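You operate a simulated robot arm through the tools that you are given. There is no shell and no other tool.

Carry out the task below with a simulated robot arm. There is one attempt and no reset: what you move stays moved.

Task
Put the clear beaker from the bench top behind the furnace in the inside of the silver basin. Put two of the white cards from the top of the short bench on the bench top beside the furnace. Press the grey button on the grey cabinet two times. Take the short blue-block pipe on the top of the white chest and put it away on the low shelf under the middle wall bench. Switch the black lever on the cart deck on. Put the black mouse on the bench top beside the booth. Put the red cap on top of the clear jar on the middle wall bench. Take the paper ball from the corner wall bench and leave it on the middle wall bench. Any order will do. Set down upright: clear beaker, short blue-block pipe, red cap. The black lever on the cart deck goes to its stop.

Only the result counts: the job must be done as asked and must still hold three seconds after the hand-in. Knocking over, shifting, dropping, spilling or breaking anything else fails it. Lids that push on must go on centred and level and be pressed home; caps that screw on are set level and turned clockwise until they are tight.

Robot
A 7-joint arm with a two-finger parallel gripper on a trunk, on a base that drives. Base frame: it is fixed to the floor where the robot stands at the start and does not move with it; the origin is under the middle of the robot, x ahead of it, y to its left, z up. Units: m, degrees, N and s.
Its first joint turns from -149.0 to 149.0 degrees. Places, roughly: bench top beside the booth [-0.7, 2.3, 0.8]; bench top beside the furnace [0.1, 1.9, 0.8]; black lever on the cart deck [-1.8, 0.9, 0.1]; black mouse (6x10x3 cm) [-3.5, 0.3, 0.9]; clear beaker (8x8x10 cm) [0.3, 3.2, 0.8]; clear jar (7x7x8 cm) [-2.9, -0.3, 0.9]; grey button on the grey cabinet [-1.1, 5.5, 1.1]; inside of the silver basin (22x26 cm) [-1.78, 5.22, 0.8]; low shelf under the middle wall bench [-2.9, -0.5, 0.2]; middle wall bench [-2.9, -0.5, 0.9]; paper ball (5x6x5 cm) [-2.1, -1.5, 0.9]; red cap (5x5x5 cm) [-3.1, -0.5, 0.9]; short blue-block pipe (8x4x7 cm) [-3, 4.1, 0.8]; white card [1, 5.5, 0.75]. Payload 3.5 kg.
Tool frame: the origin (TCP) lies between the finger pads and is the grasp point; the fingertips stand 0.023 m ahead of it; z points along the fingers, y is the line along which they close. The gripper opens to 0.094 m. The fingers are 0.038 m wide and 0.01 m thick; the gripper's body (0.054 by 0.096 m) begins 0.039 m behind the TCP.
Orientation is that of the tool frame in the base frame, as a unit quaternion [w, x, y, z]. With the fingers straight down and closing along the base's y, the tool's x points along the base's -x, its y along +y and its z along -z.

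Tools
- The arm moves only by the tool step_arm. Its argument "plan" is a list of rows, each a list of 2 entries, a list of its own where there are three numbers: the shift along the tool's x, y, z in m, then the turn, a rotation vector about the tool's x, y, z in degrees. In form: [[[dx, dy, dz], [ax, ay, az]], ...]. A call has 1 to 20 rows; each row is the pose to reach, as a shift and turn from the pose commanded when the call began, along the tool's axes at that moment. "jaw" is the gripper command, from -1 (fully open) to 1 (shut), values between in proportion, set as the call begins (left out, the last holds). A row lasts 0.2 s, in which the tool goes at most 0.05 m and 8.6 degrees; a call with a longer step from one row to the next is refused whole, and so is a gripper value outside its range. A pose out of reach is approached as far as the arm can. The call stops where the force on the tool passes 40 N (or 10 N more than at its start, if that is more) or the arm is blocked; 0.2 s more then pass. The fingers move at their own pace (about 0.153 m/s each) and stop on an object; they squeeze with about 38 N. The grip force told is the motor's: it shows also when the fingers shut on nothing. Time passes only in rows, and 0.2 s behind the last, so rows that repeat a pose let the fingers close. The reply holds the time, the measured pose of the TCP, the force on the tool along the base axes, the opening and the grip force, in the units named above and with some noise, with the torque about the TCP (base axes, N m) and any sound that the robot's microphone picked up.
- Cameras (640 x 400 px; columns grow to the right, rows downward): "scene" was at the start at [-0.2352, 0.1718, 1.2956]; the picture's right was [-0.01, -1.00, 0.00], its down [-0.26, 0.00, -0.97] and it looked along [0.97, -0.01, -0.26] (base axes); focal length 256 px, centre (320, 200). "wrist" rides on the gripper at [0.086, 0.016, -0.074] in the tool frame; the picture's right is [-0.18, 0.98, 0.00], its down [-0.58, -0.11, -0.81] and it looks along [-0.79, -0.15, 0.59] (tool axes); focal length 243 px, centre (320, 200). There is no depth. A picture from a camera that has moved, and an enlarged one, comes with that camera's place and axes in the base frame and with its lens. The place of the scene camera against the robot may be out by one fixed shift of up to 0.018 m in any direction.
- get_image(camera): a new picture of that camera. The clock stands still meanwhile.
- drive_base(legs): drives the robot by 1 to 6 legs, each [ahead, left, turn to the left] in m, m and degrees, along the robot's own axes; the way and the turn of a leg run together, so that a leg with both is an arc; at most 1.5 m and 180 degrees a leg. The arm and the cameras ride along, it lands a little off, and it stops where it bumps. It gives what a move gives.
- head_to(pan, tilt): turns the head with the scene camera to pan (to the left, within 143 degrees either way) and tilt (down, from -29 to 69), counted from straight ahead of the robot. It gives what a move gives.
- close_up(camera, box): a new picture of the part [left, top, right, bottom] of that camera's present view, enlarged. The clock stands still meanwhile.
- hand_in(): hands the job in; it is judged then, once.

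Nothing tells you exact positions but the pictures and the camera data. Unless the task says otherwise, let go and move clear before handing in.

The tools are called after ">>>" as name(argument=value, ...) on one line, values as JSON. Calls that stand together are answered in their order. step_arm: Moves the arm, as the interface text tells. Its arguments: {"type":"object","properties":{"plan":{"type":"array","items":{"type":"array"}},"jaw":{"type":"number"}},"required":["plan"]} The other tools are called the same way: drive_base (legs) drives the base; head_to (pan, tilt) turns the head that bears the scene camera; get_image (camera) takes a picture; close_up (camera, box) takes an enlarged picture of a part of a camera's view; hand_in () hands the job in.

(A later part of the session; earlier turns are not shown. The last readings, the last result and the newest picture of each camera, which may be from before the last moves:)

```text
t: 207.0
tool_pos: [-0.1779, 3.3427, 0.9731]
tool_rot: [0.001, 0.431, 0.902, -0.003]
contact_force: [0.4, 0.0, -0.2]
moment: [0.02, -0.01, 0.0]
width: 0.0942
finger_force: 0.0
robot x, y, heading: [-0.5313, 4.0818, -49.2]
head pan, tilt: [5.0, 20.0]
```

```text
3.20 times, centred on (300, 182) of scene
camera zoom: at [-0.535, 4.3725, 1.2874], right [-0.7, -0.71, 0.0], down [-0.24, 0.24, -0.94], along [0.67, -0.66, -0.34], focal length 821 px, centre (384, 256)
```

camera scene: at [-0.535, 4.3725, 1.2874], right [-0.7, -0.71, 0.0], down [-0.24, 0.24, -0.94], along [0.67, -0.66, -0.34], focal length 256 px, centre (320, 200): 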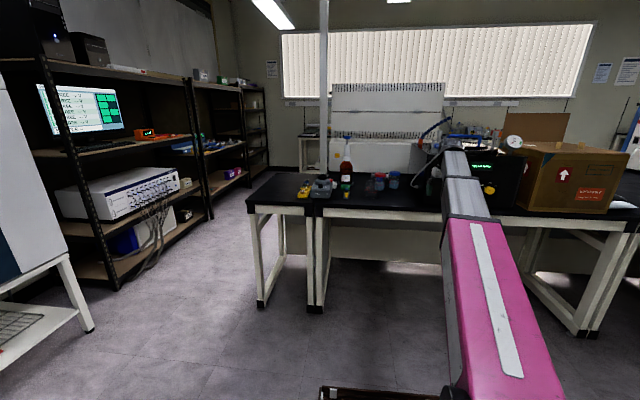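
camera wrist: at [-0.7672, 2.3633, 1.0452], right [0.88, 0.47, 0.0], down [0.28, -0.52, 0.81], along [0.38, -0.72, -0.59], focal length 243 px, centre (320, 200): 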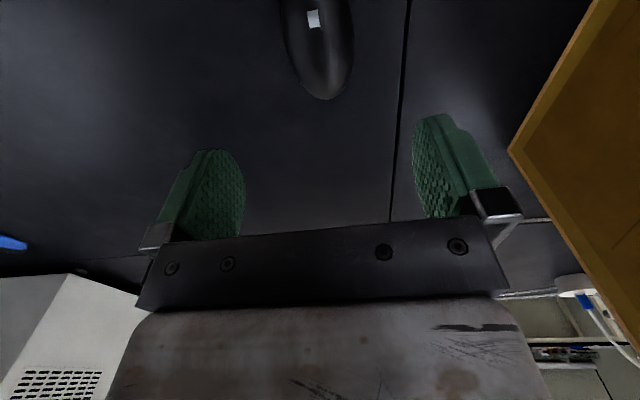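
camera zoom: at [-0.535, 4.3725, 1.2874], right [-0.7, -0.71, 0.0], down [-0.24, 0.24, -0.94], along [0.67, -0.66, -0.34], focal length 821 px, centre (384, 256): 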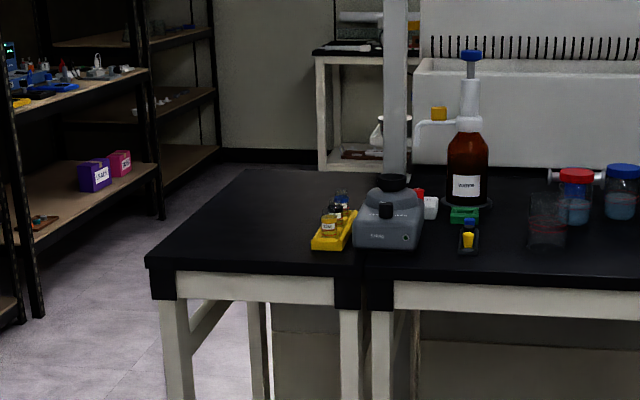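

The clear beaker stands at about (0.24, 3.19), in front of the red- and blue-lidded jars. I'll centre the arm, then drive up to it.

>>> step_arm(plan=[[[0.015, 0.04, 0], [0, 0, 0]], [[0.03, 0.08, 0], [0, 0, 0]], [[0.045, 0.12, 0], [0, 0, 0]], [[0.06, 0.16, 0], [0, 0, 0]], [[0.08, 0.2, 0], [0, 0, 0]], [[0.08, 0.2, 0], [0, 0, 0]]])

>>> drive_base(legs=[[0.38, 0, -0.6]])

>>> get_image(camera="wrist")

>>> head_to(pan=15, tilt=25)

>>> get_image(camera="scene")

```text
t: 208.4
tool_pos: [-0.0732, 3.5309, 0.9713]
tool_rot: [0.002, 0.432, 0.902, -0.002]
contact_force: [0.0, -0.5, 0.7]
moment: [-0.02, 0.0, 0.0]
width: 0.0938
finger_force: 0.1
robot x, y, heading: [-0.5305, 4.0827, -49.5]
head pan, tilt: [5.0, 20.0]
```

```text
t: 210.8
tool_pos: [0.1641, 3.2379, 0.9709]
tool_rot: [0.001, 0.437, 0.9, -0.002]
contact_force: [0.1, 0.0, -0.5]
moment: [0.01, 0.02, 0.0]
width: 0.094
finger_force: 0.0
robot x, y, heading: [-0.2898, 3.792, -50.0]
head pan, tilt: [5.0, 20.0]
```

```text
taken
camera wrist: at [0.123, 3.3161, 1.0441], right [0.89, 0.46, 0.0], down [0.27, -0.52, 0.81], along [0.37, -0.72, -0.59], focal length 243 px, centre (320, 200)
```

wrist: 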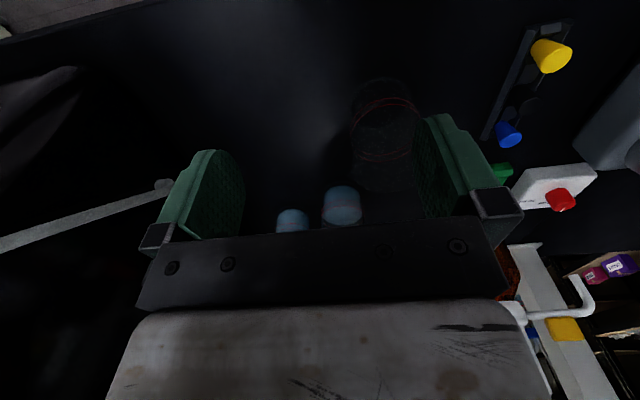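

```text
t: 211.5
tool_pos: [0.1629, 3.238, 0.9709]
tool_rot: [0.002, 0.436, 0.9, -0.003]
contact_force: [0.1, 0.5, -1.0]
moment: [-0.02, 0.02, 0.01]
width: 0.0937
finger_force: 0.0
robot x, y, heading: [-0.2908, 3.7941, -50.2]
head pan, tilt: [15.0, 25.0]
```

```text
taken
camera scene: at [-0.2776, 4.0975, 1.2793], right [-0.57, -0.82, 0.0], down [-0.35, 0.24, -0.91], along [0.74, -0.52, -0.42], focal length 256 px, centre (320, 200)
```

scene: 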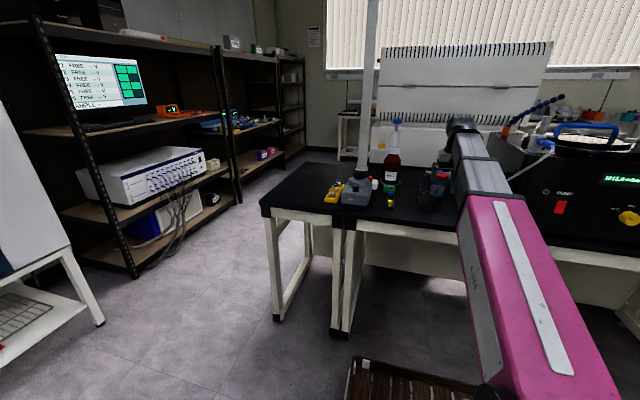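

The beaker shows faintly right of centre, with red rings. I'll enlarge that part.

>>> close_up(camera="wrist", box=[280, 50, 480, 230])

>>> close_up(camera="scene", box=[360, 120, 500, 220])

```text
2.22 times, centred on (380, 140) of wrist
camera zoom: at [0.123, 3.3161, 1.0442], right [0.89, 0.46, 0.0], down [0.27, -0.52, 0.81], along [0.37, -0.72, -0.59], focal length 539 px, centre (187, 333)
```

zoom: 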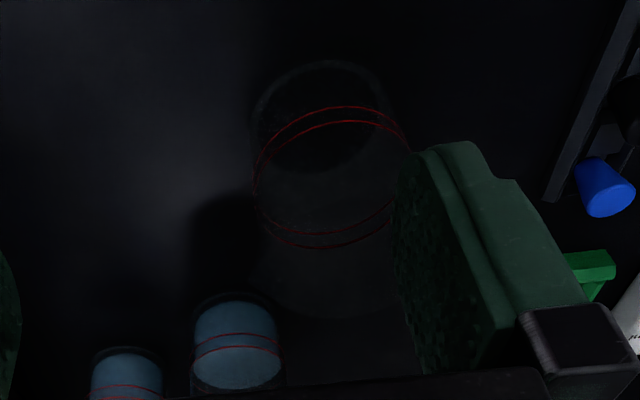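

```text
4.00 times, centred on (430, 170) of scene
camera zoom: at [-0.2776, 4.0975, 1.2793], right [-0.57, -0.82, 0.0], down [-0.35, 0.24, -0.91], along [0.74, -0.52, -0.42], focal length 1026 px, centre (-120, 320)
```

zoom: 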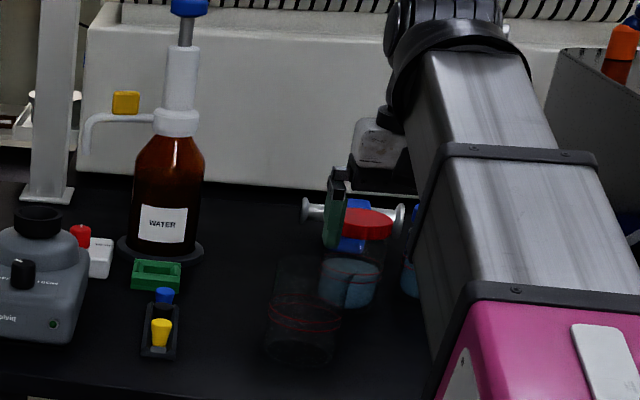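

The beaker is about 7.5 cm ahead and 5 cm left of the tool. Moving above it and re-checking.

>>> step_arm(plan=[[[-0.037, 0.025, 0], [0, 0, 0]], [[-0.074, 0.05, 0], [0, 0, 0]], [[-0.074, 0.05, 0], [0, 0, 0]]])

>>> close_up(camera="wrist", box=[160, 0, 480, 230])

>>> close_up(camera="scene", box=[360, 120, 500, 220])

```text
t: 212.3
tool_pos: [0.2491, 3.2113, 0.9702]
tool_rot: [0.001, 0.436, 0.9, -0.003]
contact_force: [0.9, 0.1, -0.1]
moment: [-0.01, -0.01, 0.01]
width: 0.0941
finger_force: 0.1
robot x, y, heading: [-0.288, 3.7902, -49.9]
head pan, tilt: [15.0, 25.0]
```

```text
1.74 times, centred on (320, 115) of wrist
camera zoom: at [0.2078, 3.2888, 1.0447], right [0.89, 0.46, 0.0], down [0.27, -0.52, 0.81], along [0.37, -0.72, -0.59], focal length 422 px, centre (320, 348)
```

zoom: 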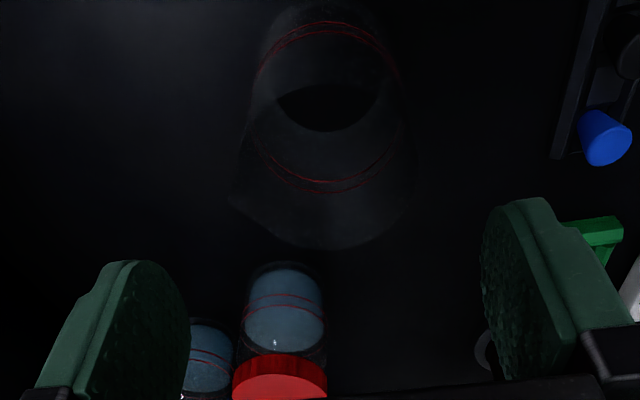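

```text
4.00 times, centred on (430, 170) of scene
camera zoom: at [-0.2776, 4.0975, 1.2793], right [-0.57, -0.82, 0.0], down [-0.35, 0.24, -0.91], along [0.74, -0.52, -0.42], focal length 1026 px, centre (-120, 320)
```

zoom: 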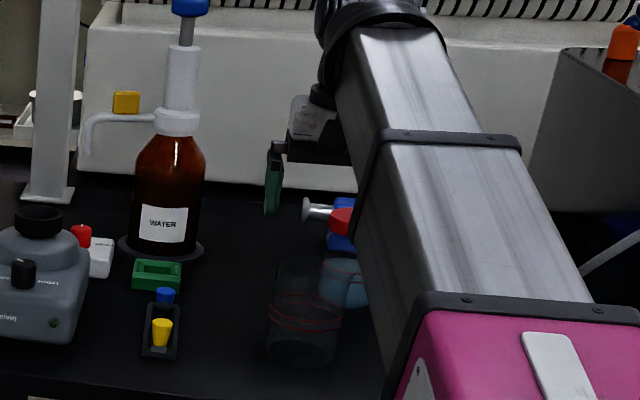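

The beaker is centred under the open fingers. Descending around it and gripping.

>>> step_arm(plan=[[[-0.004, 0.001, 0.03], [0, 0, 0]], [[-0.004, 0.001, 0.06], [0, 0, 0]], [[-0.004, 0.001, 0.09], [0, 0, 0]], [[-0.004, 0.001, 0.112], [0, 0, 0]], [[-0.004, 0.001, 0.112], [0, 0, 0]]])

>>> close_up(camera="wrist", box=[160, 0, 480, 230])

```text
t: 213.5
tool_pos: [0.2528, 3.2073, 0.859]
tool_rot: [0.001, 0.435, 0.901, -0.003]
contact_force: [-0.5, -0.3, 0.5]
moment: [0.01, 0.01, -0.03]
width: 0.0942
finger_force: 0.1
robot x, y, heading: [-0.289, 3.792, -49.9]
head pan, tilt: [15.0, 25.0]
```

```text
1.74 times, centred on (320, 115) of wrist
camera zoom: at [0.2115, 3.2853, 0.9324], right [0.89, 0.46, 0.0], down [0.27, -0.52, 0.81], along [0.37, -0.72, -0.59], focal length 422 px, centre (320, 348)
```

zoom: 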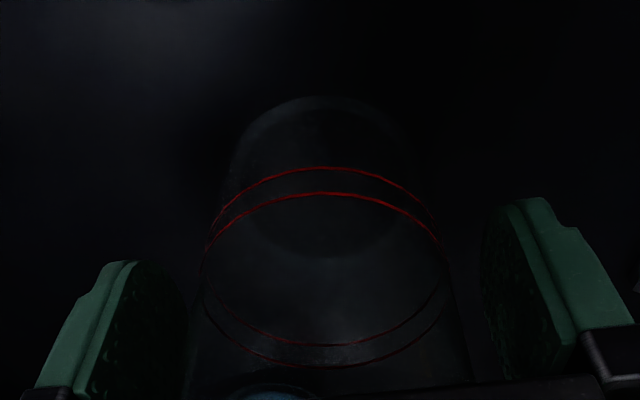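

Aligned. Closing on the beaker.

>>> step_arm(plan=[[[0, 0, 0], [0, 0, 0]], [[0, 0, 0], [0, 0, 0]], [[0, 0, 0], [0, 0, 0]]], jaw=1)

>>> step_arm(plan=[[[0, 0, -0.03], [0, 0, 0]], [[0, 0, -0.07], [0, 0, 0]], [[0, 0, -0.11], [0, 0, 0]], [[0, 0, -0.12], [0, 0, 0]], [[0, 0, -0.12], [0, 0, 0]]])

>>> get_image(camera="wrist")

>>> get_image(camera="scene")

```text
t: 214.3
tool_pos: [0.2524, 3.2069, 0.8604]
tool_rot: [0.002, 0.436, 0.9, -0.002]
contact_force: [-0.4, 0.0, -0.4]
moment: [0.01, 0.05, 0.0]
width: 0.0679
finger_force: 38.2
robot x, y, heading: [-0.2897, 3.7915, -49.9]
head pan, tilt: [15.0, 25.0]
```

```text
t: 215.5
tool_pos: [0.2533, 3.2095, 0.9809]
tool_rot: [0.002, 0.436, 0.9, -0.002]
contact_force: [0.7, -0.2, -0.7]
moment: [0.02, 0.02, 0.02]
width: 0.0674
finger_force: 37.3
robot x, y, heading: [-0.2902, 3.7916, -49.9]
head pan, tilt: [15.0, 25.0]
```

```text
taken
camera wrist: at [0.2114, 3.287, 1.0533], right [0.89, 0.46, 0.0], down [0.27, -0.52, 0.81], along [0.37, -0.72, -0.59], focal length 243 px, centre (320, 200)
```

wrist: 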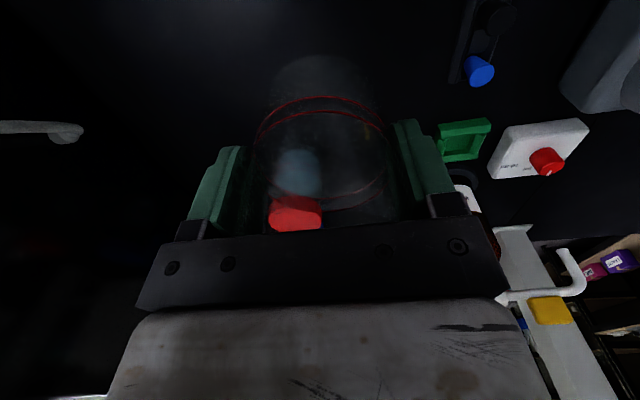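

```text
taken
camera scene: at [-0.2776, 4.0975, 1.2793], right [-0.57, -0.82, 0.0], down [-0.35, 0.24, -0.91], along [0.74, -0.52, -0.42], focal length 256 px, centre (320, 200)
```

scene: 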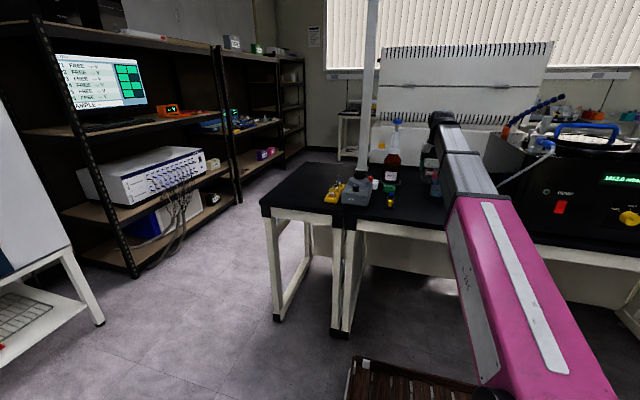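

The beaker is held upright. I'll back away, turn around to face the far bench with the basin, and look at it.

>>> drive_base(legs=[[-0.45, 0, 0], [0, 0, 180]])

>>> head_to(pan=0, tilt=15)

>>> get_image(camera="scene")

>>> get_image(camera="wrist")

```text
t: 225.6
tool_pos: [-1.1178, 4.7225, 0.9788]
tool_rot: [-0.004, 0.9, -0.437, -0.002]
contact_force: [-1.1, 0.0, -1.4]
moment: [-0.02, -0.02, 0.01]
width: 0.0676
finger_force: 38.2
robot x, y, heading: [-0.5784, 4.136, 130.0]
head pan, tilt: [15.0, 25.0]
```

```text
t: 226.3
tool_pos: [-1.1176, 4.7229, 0.9802]
tool_rot: [-0.003, 0.9, -0.436, -0.002]
contact_force: [0.1, 0.9, -1.6]
moment: [-0.02, -0.01, 0.02]
width: 0.0676
finger_force: 37.8
robot x, y, heading: [-0.5774, 4.1384, 130.2]
head pan, tilt: [0.0, 15.0]
```

```text
taken
camera scene: at [-0.57, 3.8175, 1.2955], right [0.77, 0.64, 0.0], down [0.17, -0.2, -0.97], along [-0.62, 0.74, -0.26], focal length 256 px, centre (320, 200)
```

scene: 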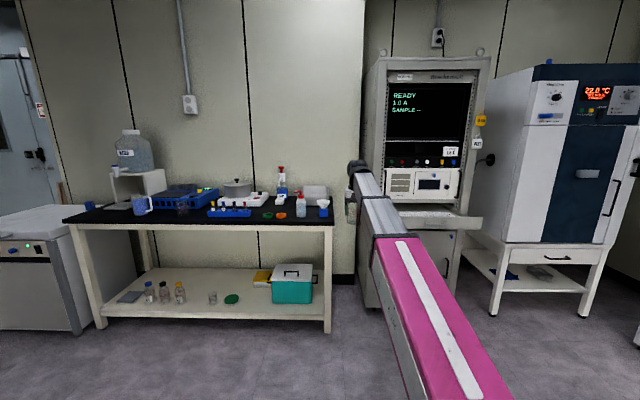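

```text
taken
camera wrist: at [-1.0763, 4.644, 1.0531], right [-0.89, -0.46, 0.0], down [-0.27, 0.52, 0.81], along [-0.37, 0.72, -0.59], focal length 243 px, centre (320, 200)
```

wrist: 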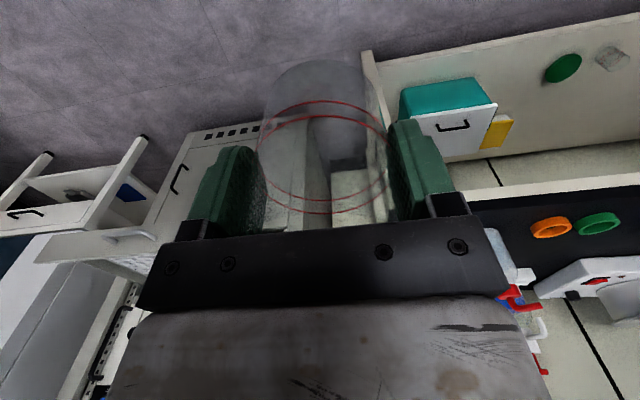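

The silver basin is at the right end of the bench, and the grey cabinet is just right of it. Zooming in on both.

>>> close_up(camera="scene", box=[240, 150, 368, 230])

>>> close_up(camera="scene", box=[350, 130, 510, 230])

```text
5.00 times, centred on (304, 190) of scene
camera zoom: at [-0.57, 3.8175, 1.2955], right [0.77, 0.64, 0.0], down [0.17, -0.2, -0.97], along [-0.62, 0.74, -0.26], focal length 1282 px, centre (400, 250)
```

zoom: 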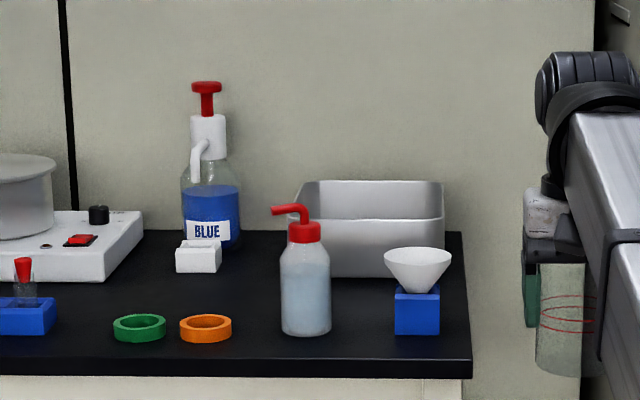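

```text
4.00 times, centred on (430, 180) of scene
camera zoom: at [-0.57, 3.8175, 1.2955], right [0.77, 0.64, 0.0], down [0.17, -0.2, -0.97], along [-0.62, 0.74, -0.26], focal length 1026 px, centre (-120, 280)
```

zoom: 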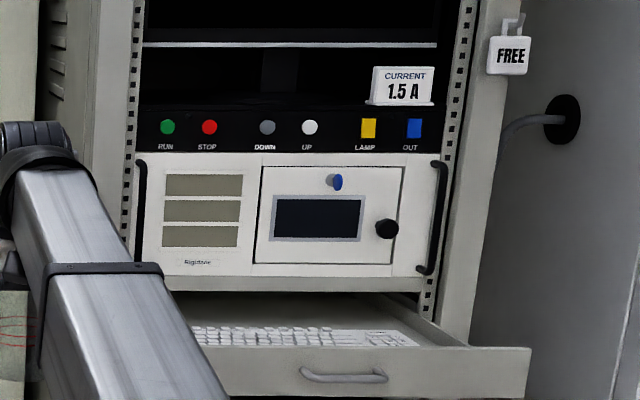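

Basin: rim at about z 0.88, centred near (-1.78, 5.22); a wash bottle and a funnel stand are in front of it. I'll raise and extend the arm, then drive in so the beaker passes above them.

>>> step_arm(plan=[[[-0.03, -0.008, -0.01], [0, 0, 0]], [[-0.06, -0.016, -0.03], [0, 0, 0]], [[-0.09, -0.024, -0.055], [0, 0, 0]], [[-0.11, -0.03, -0.075], [0, 0, 0]], [[-0.11, -0.03, -0.075], [0, 0, 0]]])

>>> drive_base(legs=[[0, 0.22, 0], [0.4, 0, 0]])

>>> get_image(camera="wrist")

>>> get_image(camera="scene")

```text
t: 227.6
tool_pos: [-1.1608, 4.8249, 1.0561]
tool_rot: [-0.003, 0.9, -0.437, -0.002]
contact_force: [-0.5, 0.8, -0.5]
moment: [0.02, 0.0, -0.04]
width: 0.0677
finger_force: 38.3
robot x, y, heading: [-0.5757, 4.138, 129.8]
head pan, tilt: [0.0, 15.0]
```

```text
t: 231.3
tool_pos: [-1.5891, 4.991, 1.0551]
tool_rot: [-0.002, 0.9, -0.435, -0.002]
contact_force: [0.3, 0.5, -1.4]
moment: [0.03, 0.05, 0.0]
width: 0.0678
finger_force: 38.4
robot x, y, heading: [-1.0051, 4.3032, 130.0]
head pan, tilt: [0.0, 15.0]
```

```text
taken
camera wrist: at [-1.547, 4.9125, 1.1289], right [-0.89, -0.46, 0.0], down [-0.27, 0.52, 0.81], along [-0.37, 0.72, -0.59], focal length 243 px, centre (320, 200)
```

wrist: 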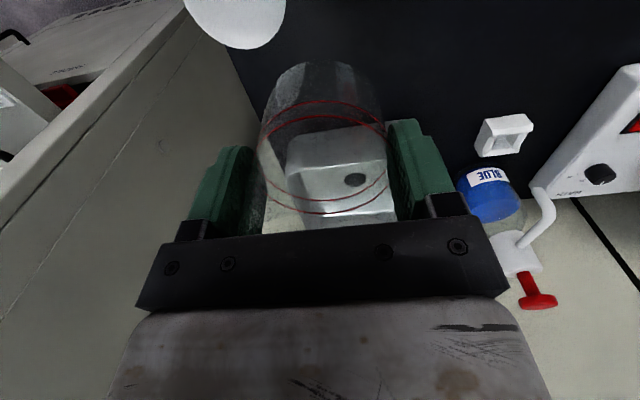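

```text
taken
camera scene: at [-0.9962, 3.9828, 1.2956], right [0.77, 0.64, 0.0], down [0.17, -0.2, -0.97], along [-0.62, 0.74, -0.26], focal length 256 px, centre (320, 200)
```

scene: 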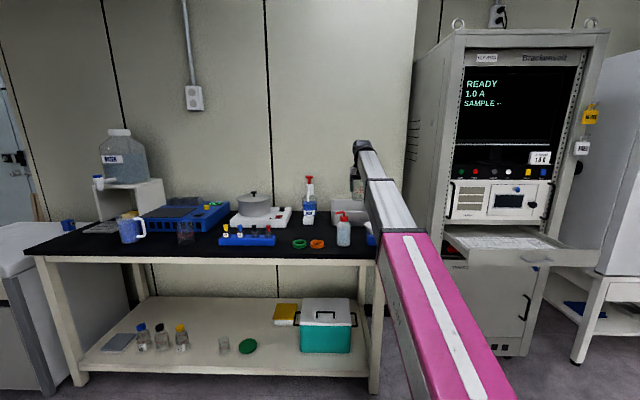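

The basin is right ahead, slightly to the right in the wrist view. Driving ahead 0.2 m.

>>> drive_base(legs=[[0.2, 0, 0]])

>>> get_image(camera="wrist")

>>> head_to(pan=5, tilt=20)

>>> close_up(camera="scene", box=[280, 140, 440, 240])

```text
t: 232.9
tool_pos: [-1.7146, 5.1453, 1.0558]
tool_rot: [-0.002, 0.9, -0.436, -0.001]
contact_force: [-0.4, -0.1, -2.1]
moment: [0.01, 0.04, 0.01]
width: 0.0674
finger_force: 38.1
robot x, y, heading: [-1.1327, 4.4562, 130.2]
head pan, tilt: [0.0, 15.0]
```

```text
taken
camera wrist: at [-1.6743, 5.0658, 1.1289], right [-0.89, -0.46, 0.0], down [-0.27, 0.52, 0.81], along [-0.37, 0.72, -0.59], focal length 243 px, centre (320, 200)
```

wrist: 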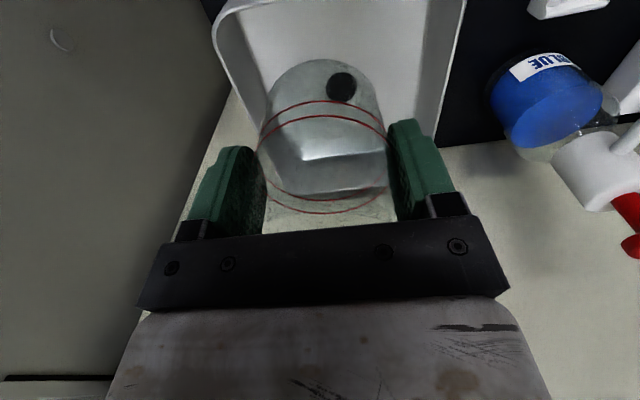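

```text
t: 233.6
tool_pos: [-1.715, 5.1436, 1.0551]
tool_rot: [-0.003, 0.9, -0.436, -0.001]
contact_force: [0.2, 0.8, -2.1]
moment: [0.03, 0.02, 0.04]
width: 0.0678
finger_force: 38.0
robot x, y, heading: [-1.1339, 4.4534, 129.9]
head pan, tilt: [5.0, 20.0]
```

```text
4.00 times, centred on (360, 190) of scene
camera zoom: at [-1.1302, 4.13, 1.2874], right [0.71, 0.71, 0.0], down [0.24, -0.24, -0.94], along [-0.66, 0.67, -0.34], focal length 1026 px, centre (160, 240)
```

zoom: 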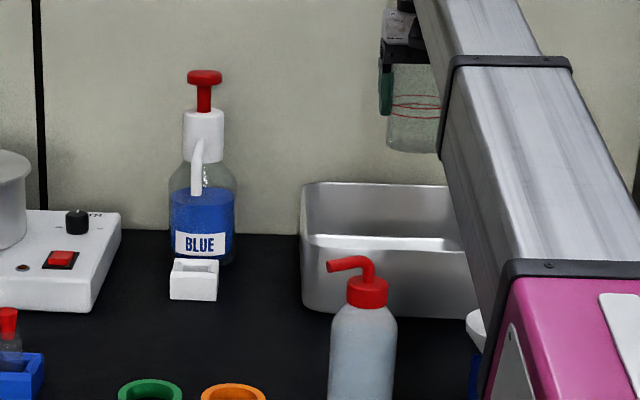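

The basin's centre (drain) is 9 cm ahead of the tool. I'll go 4 cm forward, then lower into the basin.

>>> step_arm(plan=[[[-0.042, 0.01, 0], [0, 0, 0]], [[-0.042, 0.01, 0.04], [0, 0, 0]], [[-0.042, 0.01, 0.08], [0, 0, 0]], [[-0.042, 0.01, 0.12], [0, 0, 0]], [[-0.042, 0.01, 0.15], [0, 0, 0]], [[-0.042, 0.01, 0.15], [0, 0, 0]]])

>>> get_image(camera="wrist")

>>> close_up(camera="scene", box=[280, 140, 440, 240])

```text
t: 235.0
tool_pos: [-1.7488, 5.1722, 0.9068]
tool_rot: [-0.003, 0.9, -0.437, -0.001]
contact_force: [-0.7, -0.3, -0.7]
moment: [-0.02, -0.01, 0.0]
width: 0.0678
finger_force: 38.4
robot x, y, heading: [-1.1337, 4.4547, 129.8]
head pan, tilt: [5.0, 20.0]
```

```text
taken
camera wrist: at [-1.7082, 5.0938, 0.9792], right [-0.89, -0.46, 0.0], down [-0.27, 0.52, 0.81], along [-0.37, 0.72, -0.59], focal length 243 px, centre (320, 200)
```

wrist: 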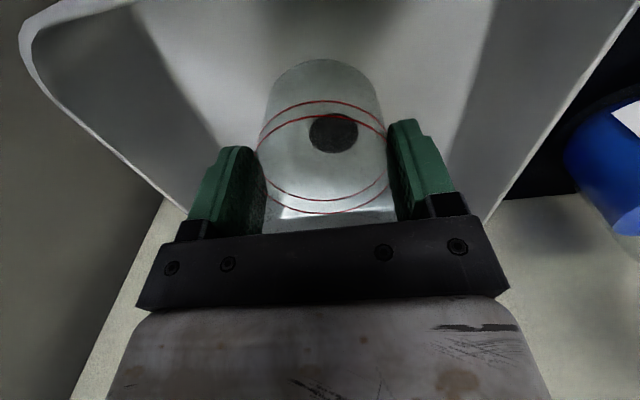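

```text
4.00 times, centred on (360, 190) of scene
camera zoom: at [-1.1302, 4.1299, 1.2874], right [0.71, 0.71, 0.0], down [0.24, -0.24, -0.94], along [-0.66, 0.67, -0.34], focal length 1026 px, centre (160, 240)
```

zoom: 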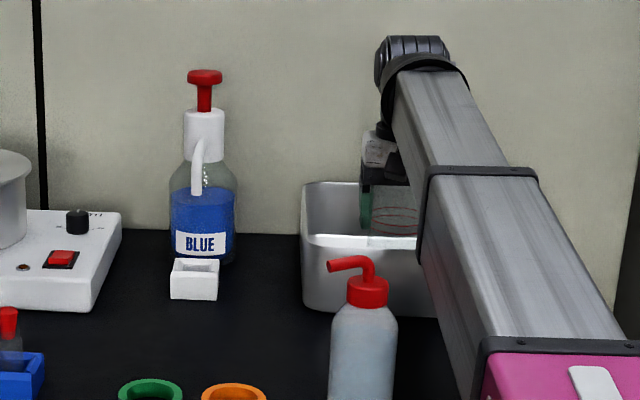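

Inside the basin walls. Lowering slowly until it touches the floor.

>>> step_arm(plan=[[[0, 0, 0.006], [0, 0, 0]], [[0, 0, 0.012], [0, 0, 0]], [[0, 0, 0.018], [0, 0, 0]], [[0, 0, 0.024], [0, 0, 0]], [[0, 0, 0.03], [0, 0, 0]], [[0, 0, 0.035], [0, 0, 0]], [[0, 0, 0.04], [0, 0, 0]], [[0, 0, 0.045], [0, 0, 0]], [[0, 0, 0.05], [0, 0, 0]]])

```text
t: 236.9
tool_pos: [-1.7491, 5.1727, 0.8634]
tool_rot: [-0.003, 0.9, -0.437, -0.003]
contact_force: [4.0, -2.0, 15.5]
moment: [-0.43, 0.11, 0.12]
width: 0.0675
finger_force: 38.1
robot x, y, heading: [-1.1303, 4.4546, 129.9]
head pan, tilt: [5.0, 20.0]
stopped in row 9: the force on the tool passed its limit at 51 N (the readings are from after the stop); the commanded pose is now the measured one
```

Contact with the basin floor. Easing off, opening gently and lifting clear.

>>> step_arm(plan=[[[0, 0, -0.0015], [0, 0, 0]], [[0, 0, -0.0015], [0, 0, 0]]])

>>> step_arm(plan=[[[0, 0, 0], [0, 0, 0]], [[0, 0, 0], [0, 0, 0]]], jaw=-0.52)

>>> step_arm(plan=[[[0, 0, 0], [0, 0, 0]], [[0, 0, 0], [0, 0, 0]]], jaw=-1)

>>> get_image(camera="wrist")

```text
t: 237.5
tool_pos: [-1.7499, 5.1726, 0.8641]
tool_rot: [-0.004, 0.9, -0.437, -0.002]
contact_force: [0.2, -2.0, 4.7]
moment: [-0.18, 0.04, 0.07]
width: 0.0676
finger_force: 38.0
robot x, y, heading: [-1.1321, 4.4573, 129.7]
head pan, tilt: [5.0, 20.0]
```

```text
t: 238.1
tool_pos: [-1.7502, 5.1738, 0.8648]
tool_rot: [-0.003, 0.899, -0.437, -0.003]
contact_force: [0.1, -0.9, 3.1]
moment: [-0.06, 0.02, -0.03]
width: 0.0714
finger_force: 0.1
robot x, y, heading: [-1.1314, 4.4577, 130.0]
head pan, tilt: [5.0, 20.0]
```

```text
t: 238.7
tool_pos: [-1.7492, 5.1725, 0.864]
tool_rot: [-0.003, 0.899, -0.437, -0.003]
contact_force: [0.7, 0.6, 2.1]
moment: [-0.09, -0.05, 0.02]
width: 0.0939
finger_force: 0.1
robot x, y, heading: [-1.1335, 4.4537, 130.3]
head pan, tilt: [5.0, 20.0]
```

```text
taken
camera wrist: at [-1.7084, 5.0942, 0.9366], right [-0.89, -0.46, 0.0], down [-0.27, 0.52, 0.81], along [-0.38, 0.72, -0.58], focal length 243 px, centre (320, 200)
```

wrist: 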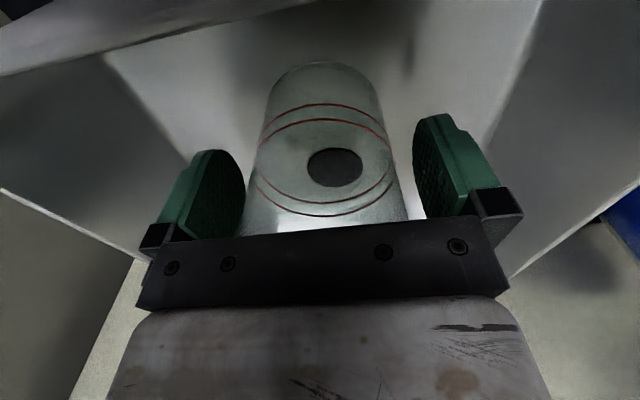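

The beaker stands free in the basin. Lifting straight up.

>>> step_arm(plan=[[[0, 0, -0.03], [0, 0, 0]], [[0, 0, -0.07], [0, 0, 0]], [[0, 0, -0.11], [0, 0, 0]], [[0, 0, -0.15], [0, 0, 0]], [[0, 0, -0.19], [0, 0, 0]], [[0, 0, -0.19], [0, 0, 0]]])

>>> get_image(camera="wrist")

>>> head_to(pan=-25, tilt=10)

>>> get_image(camera="scene")

```text
t: 240.1
tool_pos: [-1.7494, 5.1725, 1.0531]
tool_rot: [-0.004, 0.899, -0.437, -0.003]
contact_force: [0.8, 0.0, -0.2]
moment: [0.0, 0.03, 0.01]
width: 0.0941
finger_force: 0.1
robot x, y, heading: [-1.1293, 4.4566, 129.9]
head pan, tilt: [5.0, 20.0]
```

```text
taken
camera wrist: at [-1.7075, 5.0931, 1.1268], right [-0.89, -0.46, 0.0], down [-0.27, 0.52, 0.81], along [-0.38, 0.72, -0.58], focal length 243 px, centre (320, 200)
```

wrist: 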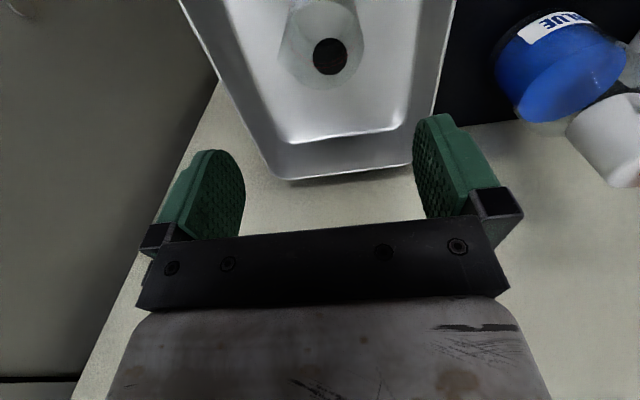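

```text
t: 241.1
tool_pos: [-1.7503, 5.172, 1.054]
tool_rot: [-0.003, 0.9, -0.436, -0.003]
contact_force: [-0.1, -0.1, 0.1]
moment: [-0.01, 0.03, -0.02]
width: 0.0939
finger_force: 0.2
robot x, y, heading: [-1.1324, 4.4544, 129.9]
head pan, tilt: [-25.0, 10.0]
```

```text
taken
camera scene: at [-1.0884, 4.1538, 1.3037], right [0.97, 0.26, 0.0], down [0.04, -0.17, -0.98], along [-0.25, 0.95, -0.17], focal length 256 px, centre (320, 200)
```

scene: 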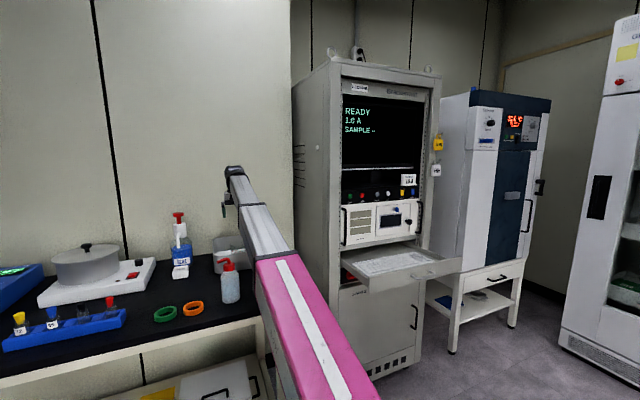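

The beaker is upright in the basin. Next, the grey button on the grey cabinet; zooming.

>>> close_up(camera="scene", box=[330, 165, 450, 240])

```text
5.33 times, centred on (390, 202) of scene
camera zoom: at [-1.0884, 4.1538, 1.3037], right [0.97, 0.26, 0.0], down [0.04, -0.17, -0.98], along [-0.25, 0.95, -0.17], focal length 1368 px, centre (-53, 187)
```

zoom: 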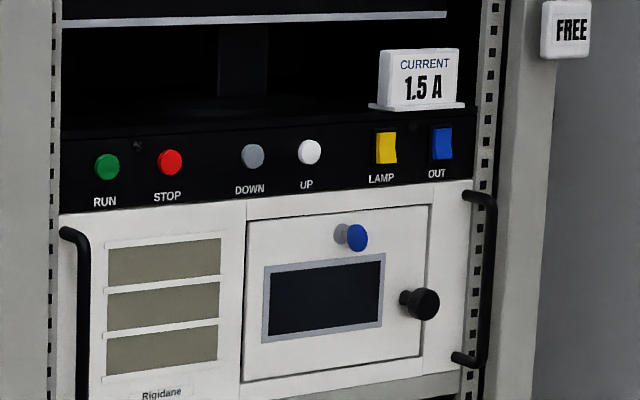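

The grey "DOWN" button is at about (-1.126, 5.414, 1.116). I'll retract, back off, move right in front of the cabinet, and level the tool.

>>> step_arm(plan=[[[0.04, 0, 0], [0, 0, 0]], [[0.08, 0, 0], [0, 0, 0]], [[0.08, 0, 0], [0, 0, 0]]], jaw=1)

>>> drive_base(legs=[[-0.3, 0, 0], [0, -0.64, 0]])

>>> step_arm(plan=[[[0, 0, 0], [0, -8, 0]], [[0, 0, -0.01], [0, -16, 0]], [[0, 0, -0.02], [0, -24, 0]], [[0, 0, -0.03], [0, -32, 0]], [[0, 0, -0.04], [0, -40, 0]], [[0, 0, -0.05], [0, -48, 0]], [[0, 0, -0.06], [0, -56, 0]], [[0, 0, -0.063], [0, -64, 0]], [[0, 0, -0.063], [0, -72, 0]], [[0, 0, -0.063], [0, -80, 0]], [[0, 0, -0.063], [0, -88, 0]], [[0, 0, -0.063], [0, -90, 0]], [[0, 0, -0.063], [0, -90, 0]]])

>>> get_image(camera="wrist")

>>> head_to(pan=0, tilt=10)

>>> get_image(camera="scene")

```text
t: 241.8
tool_pos: [-1.6992, 5.1103, 1.0534]
tool_rot: [-0.003, 0.899, -0.437, -0.003]
contact_force: [0.9, 0.1, 0.0]
moment: [-0.02, -0.01, -0.01]
width: 0.0
finger_force: 38.1
robot x, y, heading: [-1.1328, 4.4571, 130.2]
head pan, tilt: [-25.0, 10.0]
```

```text
t: 247.1
tool_pos: [-1.0116, 5.2887, 1.0526]
tool_rot: [-0.004, 0.9, -0.437, -0.003]
contact_force: [0.2, -0.4, -0.1]
moment: [-0.01, -0.03, 0.0]
width: 0.0
finger_force: 37.7
robot x, y, heading: [-0.4446, 4.6287, 129.7]
head pan, tilt: [-25.0, 10.0]
```

```text
t: 249.9
tool_pos: [-1.0129, 5.2872, 1.1171]
tool_rot: [0.312, -0.633, 0.307, 0.638]
contact_force: [0.0, 0.7, -0.4]
moment: [-0.01, 0.0, -0.01]
width: 0.0
finger_force: 38.2
robot x, y, heading: [-0.4446, 4.6326, 129.9]
head pan, tilt: [-25.0, 10.0]
```

```text
taken
camera wrist: at [-0.9792, 5.2192, 1.0286], right [-0.77, -0.61, 0.18], down [0.59, -0.57, 0.57], along [-0.25, 0.55, 0.8], focal length 243 px, centre (320, 200)
```

wrist: 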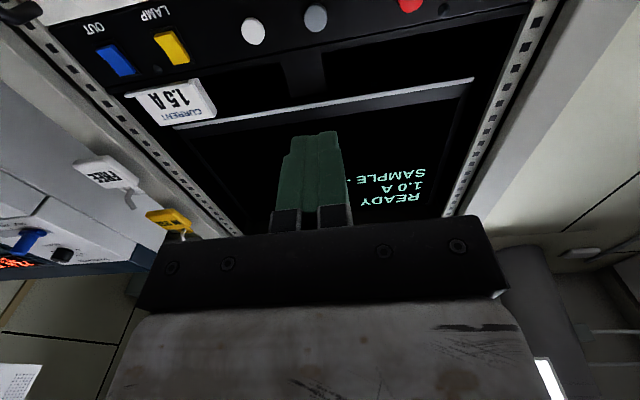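

```text
t: 250.8
tool_pos: [-1.0122, 5.2863, 1.1162]
tool_rot: [0.312, -0.633, 0.307, 0.638]
contact_force: [-0.6, -0.7, -0.2]
moment: [0.05, -0.02, 0.01]
width: 0.0001
finger_force: 38.1
robot x, y, heading: [-0.448, 4.6314, 129.7]
head pan, tilt: [0.0, 10.0]
```

```text
taken
camera scene: at [-0.4389, 4.313, 1.3037], right [0.77, 0.64, 0.0], down [0.11, -0.13, -0.98], along [-0.63, 0.76, -0.17], focal length 256 px, centre (320, 200)
```

scene: 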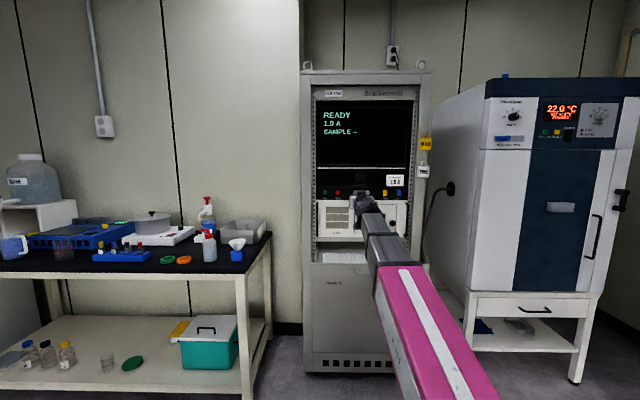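

The tool is level and in front of the panel; the grey button appears at top centre of the wrist view. Advancing part way to refine the aim.

>>> step_arm(plan=[[[0.006, -0.003, 0.04], [0, 0, 0]], [[0.012, -0.006, 0.08], [0, 0, 0]], [[0.012, -0.006, 0.08], [0, 0, 0]]])

>>> get_image(camera="wrist")

>>> close_up(camera="scene", box=[310, 165, 430, 240])

```text
t: 251.6
tool_pos: [-1.059, 5.3549, 1.1055]
tool_rot: [0.313, -0.633, 0.307, 0.638]
contact_force: [0.4, 1.2, 0.6]
moment: [0.05, 0.02, 0.02]
width: 0.0001
finger_force: 37.6
robot x, y, heading: [-0.4467, 4.6347, 129.6]
head pan, tilt: [0.0, 10.0]
```

```text
taken
camera wrist: at [-1.0257, 5.2866, 1.0168], right [-0.77, -0.61, 0.18], down [0.59, -0.57, 0.57], along [-0.25, 0.55, 0.8], focal length 243 px, centre (320, 200)
```

wrist: 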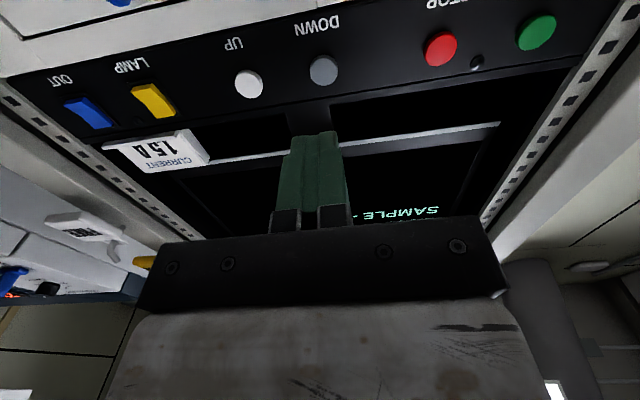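

```text
5.33 times, centred on (370, 202) of scene
camera zoom: at [-0.4389, 4.3129, 1.3037], right [0.77, 0.64, 0.0], down [0.11, -0.13, -0.98], along [-0.63, 0.76, -0.17], focal length 1368 px, centre (53, 187)
```

zoom: 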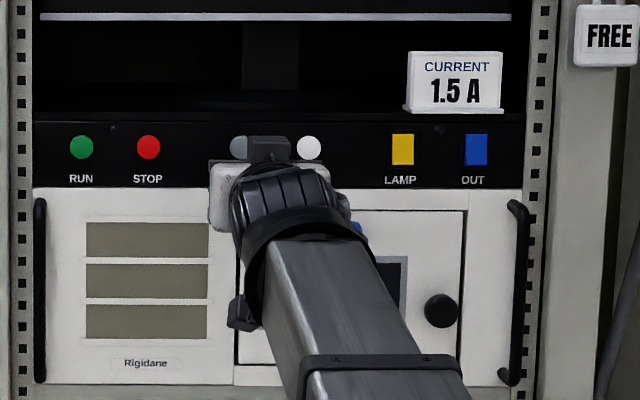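

Refined: button at height 1.113 about 10 cm ahead of the fingertips. Approaching and pressing in small steps.

>>> step_arm(plan=[[[-0.0075, 0, 0.03], [0, 0, 0]], [[-0.0075, 0, 0.06], [0, 0, 0]], [[-0.0075, 0, 0.075], [0, 0, 0]], [[-0.0075, 0, 0.08], [0, 0, 0]], [[-0.0075, 0, 0.085], [0, 0, 0]], [[-0.0075, 0, 0.09], [0, 0, 0]], [[-0.0075, 0, 0.094], [0, 0, 0]], [[-0.0075, 0, 0.098], [0, 0, 0]], [[-0.0075, 0, 0.102], [0, 0, 0]], [[-0.0075, 0, 0.106], [0, 0, 0]]])

>>> get_image(camera="wrist")

```text
t: 253.8
tool_pos: [-1.1224, 5.4379, 1.1141]
tool_rot: [0.311, -0.634, 0.308, 0.638]
contact_force: [0.3, -2.9, -0.5]
moment: [-0.01, -0.03, 0.04]
width: 0.0
finger_force: 37.6
robot x, y, heading: [-0.4445, 4.6353, 129.7]
head pan, tilt: [0.0, 10.0]
heard: click
```

```text
taken
camera wrist: at [-1.0895, 5.3694, 1.0256], right [-0.77, -0.61, 0.18], down [0.59, -0.57, 0.57], along [-0.25, 0.55, 0.8], focal length 243 px, centre (320, 200)
```

wrist: 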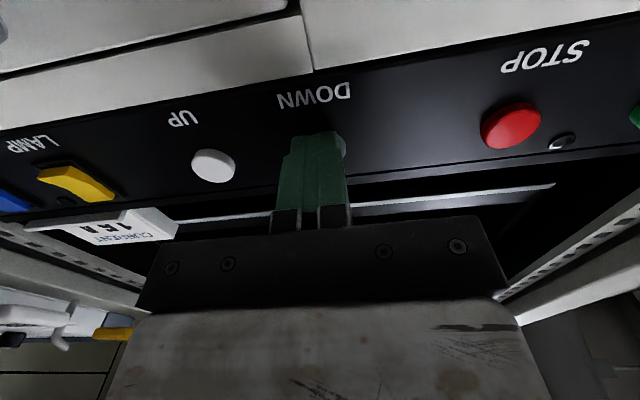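

A click was heard: first press. I'll withdraw 3 cm.

>>> step_arm(plan=[[[0, 0, -0.01], [0, 0, 0]], [[0, 0, -0.03], [0, 0, 0]], [[0, 0, -0.03], [0, 0, 0]], [[0, 0, -0.03], [0, 0, 0]]])

>>> get_image(camera="wrist")

```text
t: 254.8
tool_pos: [-1.1038, 5.4146, 1.1128]
tool_rot: [0.312, -0.634, 0.308, 0.638]
contact_force: [-0.1, -0.1, -0.1]
moment: [-0.04, 0.0, 0.0]
width: 0.0001
finger_force: 38.0
robot x, y, heading: [-0.4466, 4.6316, 130.2]
head pan, tilt: [0.0, 10.0]
```

```text
taken
camera wrist: at [-1.0705, 5.3462, 1.0253], right [-0.77, -0.61, 0.18], down [0.59, -0.57, 0.57], along [-0.25, 0.55, 0.8], focal length 243 px, centre (320, 200)
```

wrist: 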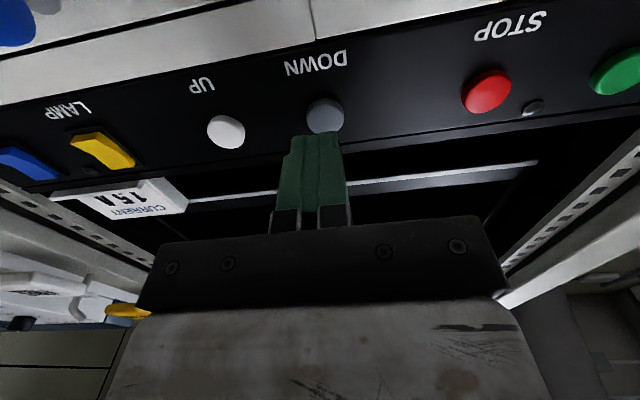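

The button has popped back out. Pressing a second time.

>>> step_arm(plan=[[[0, 0, 0.015], [0, 0, 0]], [[0, 0, 0.022], [0, 0, 0]], [[0, 0, 0.026], [0, 0, 0]], [[0, 0, 0.03], [0, 0, 0]], [[0, 0, 0.031], [0, 0, 0]]])

```text
t: 256.0
tool_pos: [-1.1225, 5.438, 1.1137]
tool_rot: [0.311, -0.634, 0.307, 0.638]
contact_force: [1.9, -2.5, 0.7]
moment: [-0.02, 0.01, -0.02]
width: 0.0
finger_force: 38.3
robot x, y, heading: [-0.4472, 4.6341, 130.2]
head pan, tilt: [0.0, 10.0]
heard: click
```

Second click heard. Withdrawing, then I'll look toward the short bench.

>>> step_arm(plan=[[[0, 0, -0.04], [0, 0, 0]], [[0, 0, -0.08], [0, 0, 0]], [[0, 0, -0.12], [0, 0, 0]], [[0, 0, -0.12], [0, 0, 0]]])

>>> drive_base(legs=[[-0.25, 0, 0]])

>>> head_to(pan=-90, tilt=15)

>>> get_image(camera="scene")

>>> head_to(pan=-60, tilt=15)

>>> get_image(camera="scene")

```text
t: 257.0
tool_pos: [-1.0504, 5.3446, 1.1128]
tool_rot: [0.312, -0.633, 0.307, 0.638]
contact_force: [0.4, -0.7, 0.4]
moment: [-0.01, -0.01, 0.02]
width: 0.0
finger_force: 38.3
robot x, y, heading: [-0.4458, 4.6333, 129.8]
head pan, tilt: [0.0, 10.0]
```

```text
t: 258.8
tool_pos: [-0.8885, 5.1533, 1.1121]
tool_rot: [0.311, -0.634, 0.308, 0.637]
contact_force: [-1.0, 0.7, 0.5]
moment: [0.02, 0.02, -0.03]
width: 0.0
finger_force: 37.8
robot x, y, heading: [-0.2855, 4.4434, 129.5]
head pan, tilt: [0.0, 10.0]
```

```text
t: 260.4
tool_pos: [-0.8879, 5.1532, 1.1127]
tool_rot: [0.312, -0.634, 0.307, 0.638]
contact_force: [-0.5, -0.4, -0.3]
moment: [0.0, 0.03, -0.01]
width: 0.0001
finger_force: 38.2
robot x, y, heading: [-0.2832, 4.4406, 129.6]
head pan, tilt: [-90.0, 15.0]
```

```text
taken
camera scene: at [-0.1492, 4.1092, 1.2955], right [0.64, -0.77, 0.0], down [-0.2, -0.17, -0.97], along [0.74, 0.62, -0.26], focal length 256 px, centre (320, 200)
```

scene: 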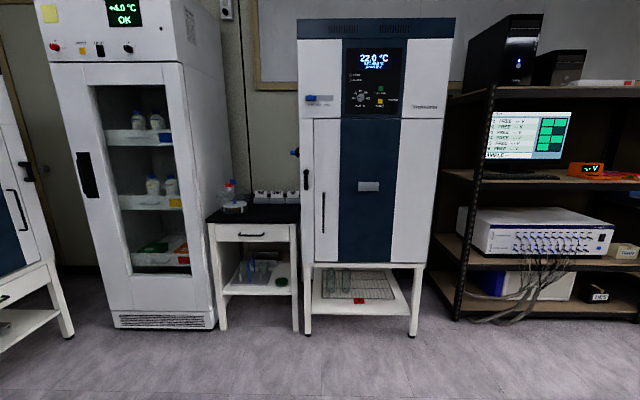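

```text
t: 261.4
tool_pos: [-0.8885, 5.1539, 1.1124]
tool_rot: [0.312, -0.634, 0.308, 0.637]
contact_force: [-0.3, -1.3, 0.3]
moment: [0.01, 0.01, 0.02]
width: 0.0001
finger_force: 38.1
robot x, y, heading: [-0.2856, 4.439, 129.6]
head pan, tilt: [-60.0, 15.0]
```

```text
taken
camera scene: at [-0.1886, 4.1371, 1.2955], right [0.94, -0.35, 0.0], down [-0.09, -0.24, -0.97], along [0.34, 0.91, -0.26], focal length 256 px, centre (320, 200)
```

scene: 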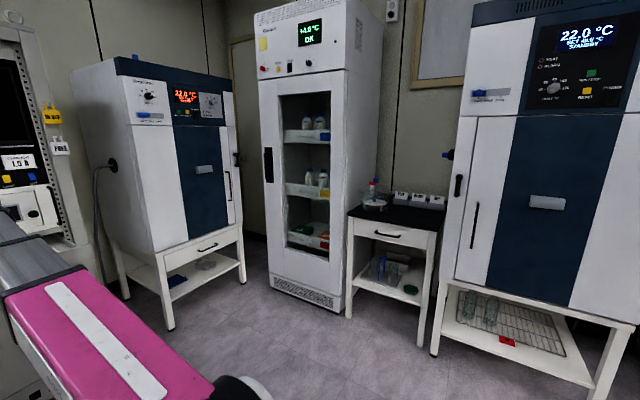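

The short bench is the small one between the fridge and the tall oven. Zooming in on its top.

>>> close_up(camera="scene", box=[330, 165, 458, 245])

>>> head_to(pan=-90, tilt=15)

>>> close_up(camera="scene", box=[195, 165, 323, 245])

```text
5.00 times, centred on (394, 205) of scene
camera zoom: at [-0.1886, 4.1371, 1.2955], right [0.94, -0.35, 0.0], down [-0.09, -0.24, -0.97], along [0.34, 0.91, -0.26], focal length 1282 px, centre (-50, 175)
```

zoom: 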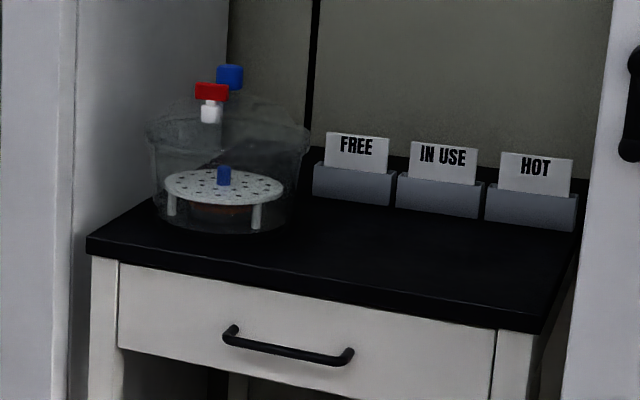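

```text
t: 262.3
tool_pos: [-0.8881, 5.1525, 1.1142]
tool_rot: [0.313, -0.633, 0.308, 0.638]
contact_force: [-0.3, -0.1, -0.7]
moment: [0.0, 0.01, -0.01]
width: 0.0
finger_force: 37.9
robot x, y, heading: [-0.2879, 4.4398, 129.6]
head pan, tilt: [-90.0, 15.0]
```

```text
5.00 times, centred on (259, 205) of scene
camera zoom: at [-0.1493, 4.1092, 1.2955], right [0.64, -0.77, 0.0], down [-0.2, -0.17, -0.97], along [0.74, 0.62, -0.26], focal length 1282 px, centre (625, 175)
```

zoom: 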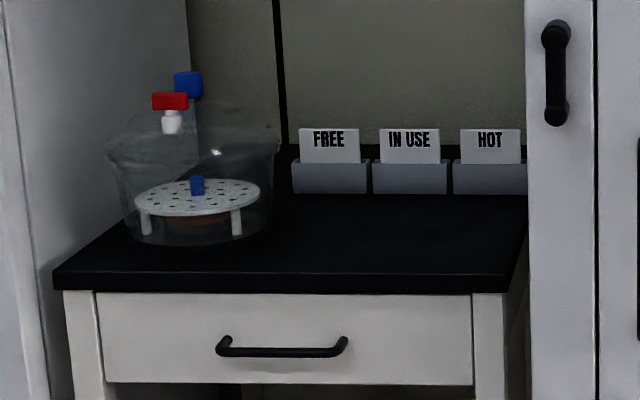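

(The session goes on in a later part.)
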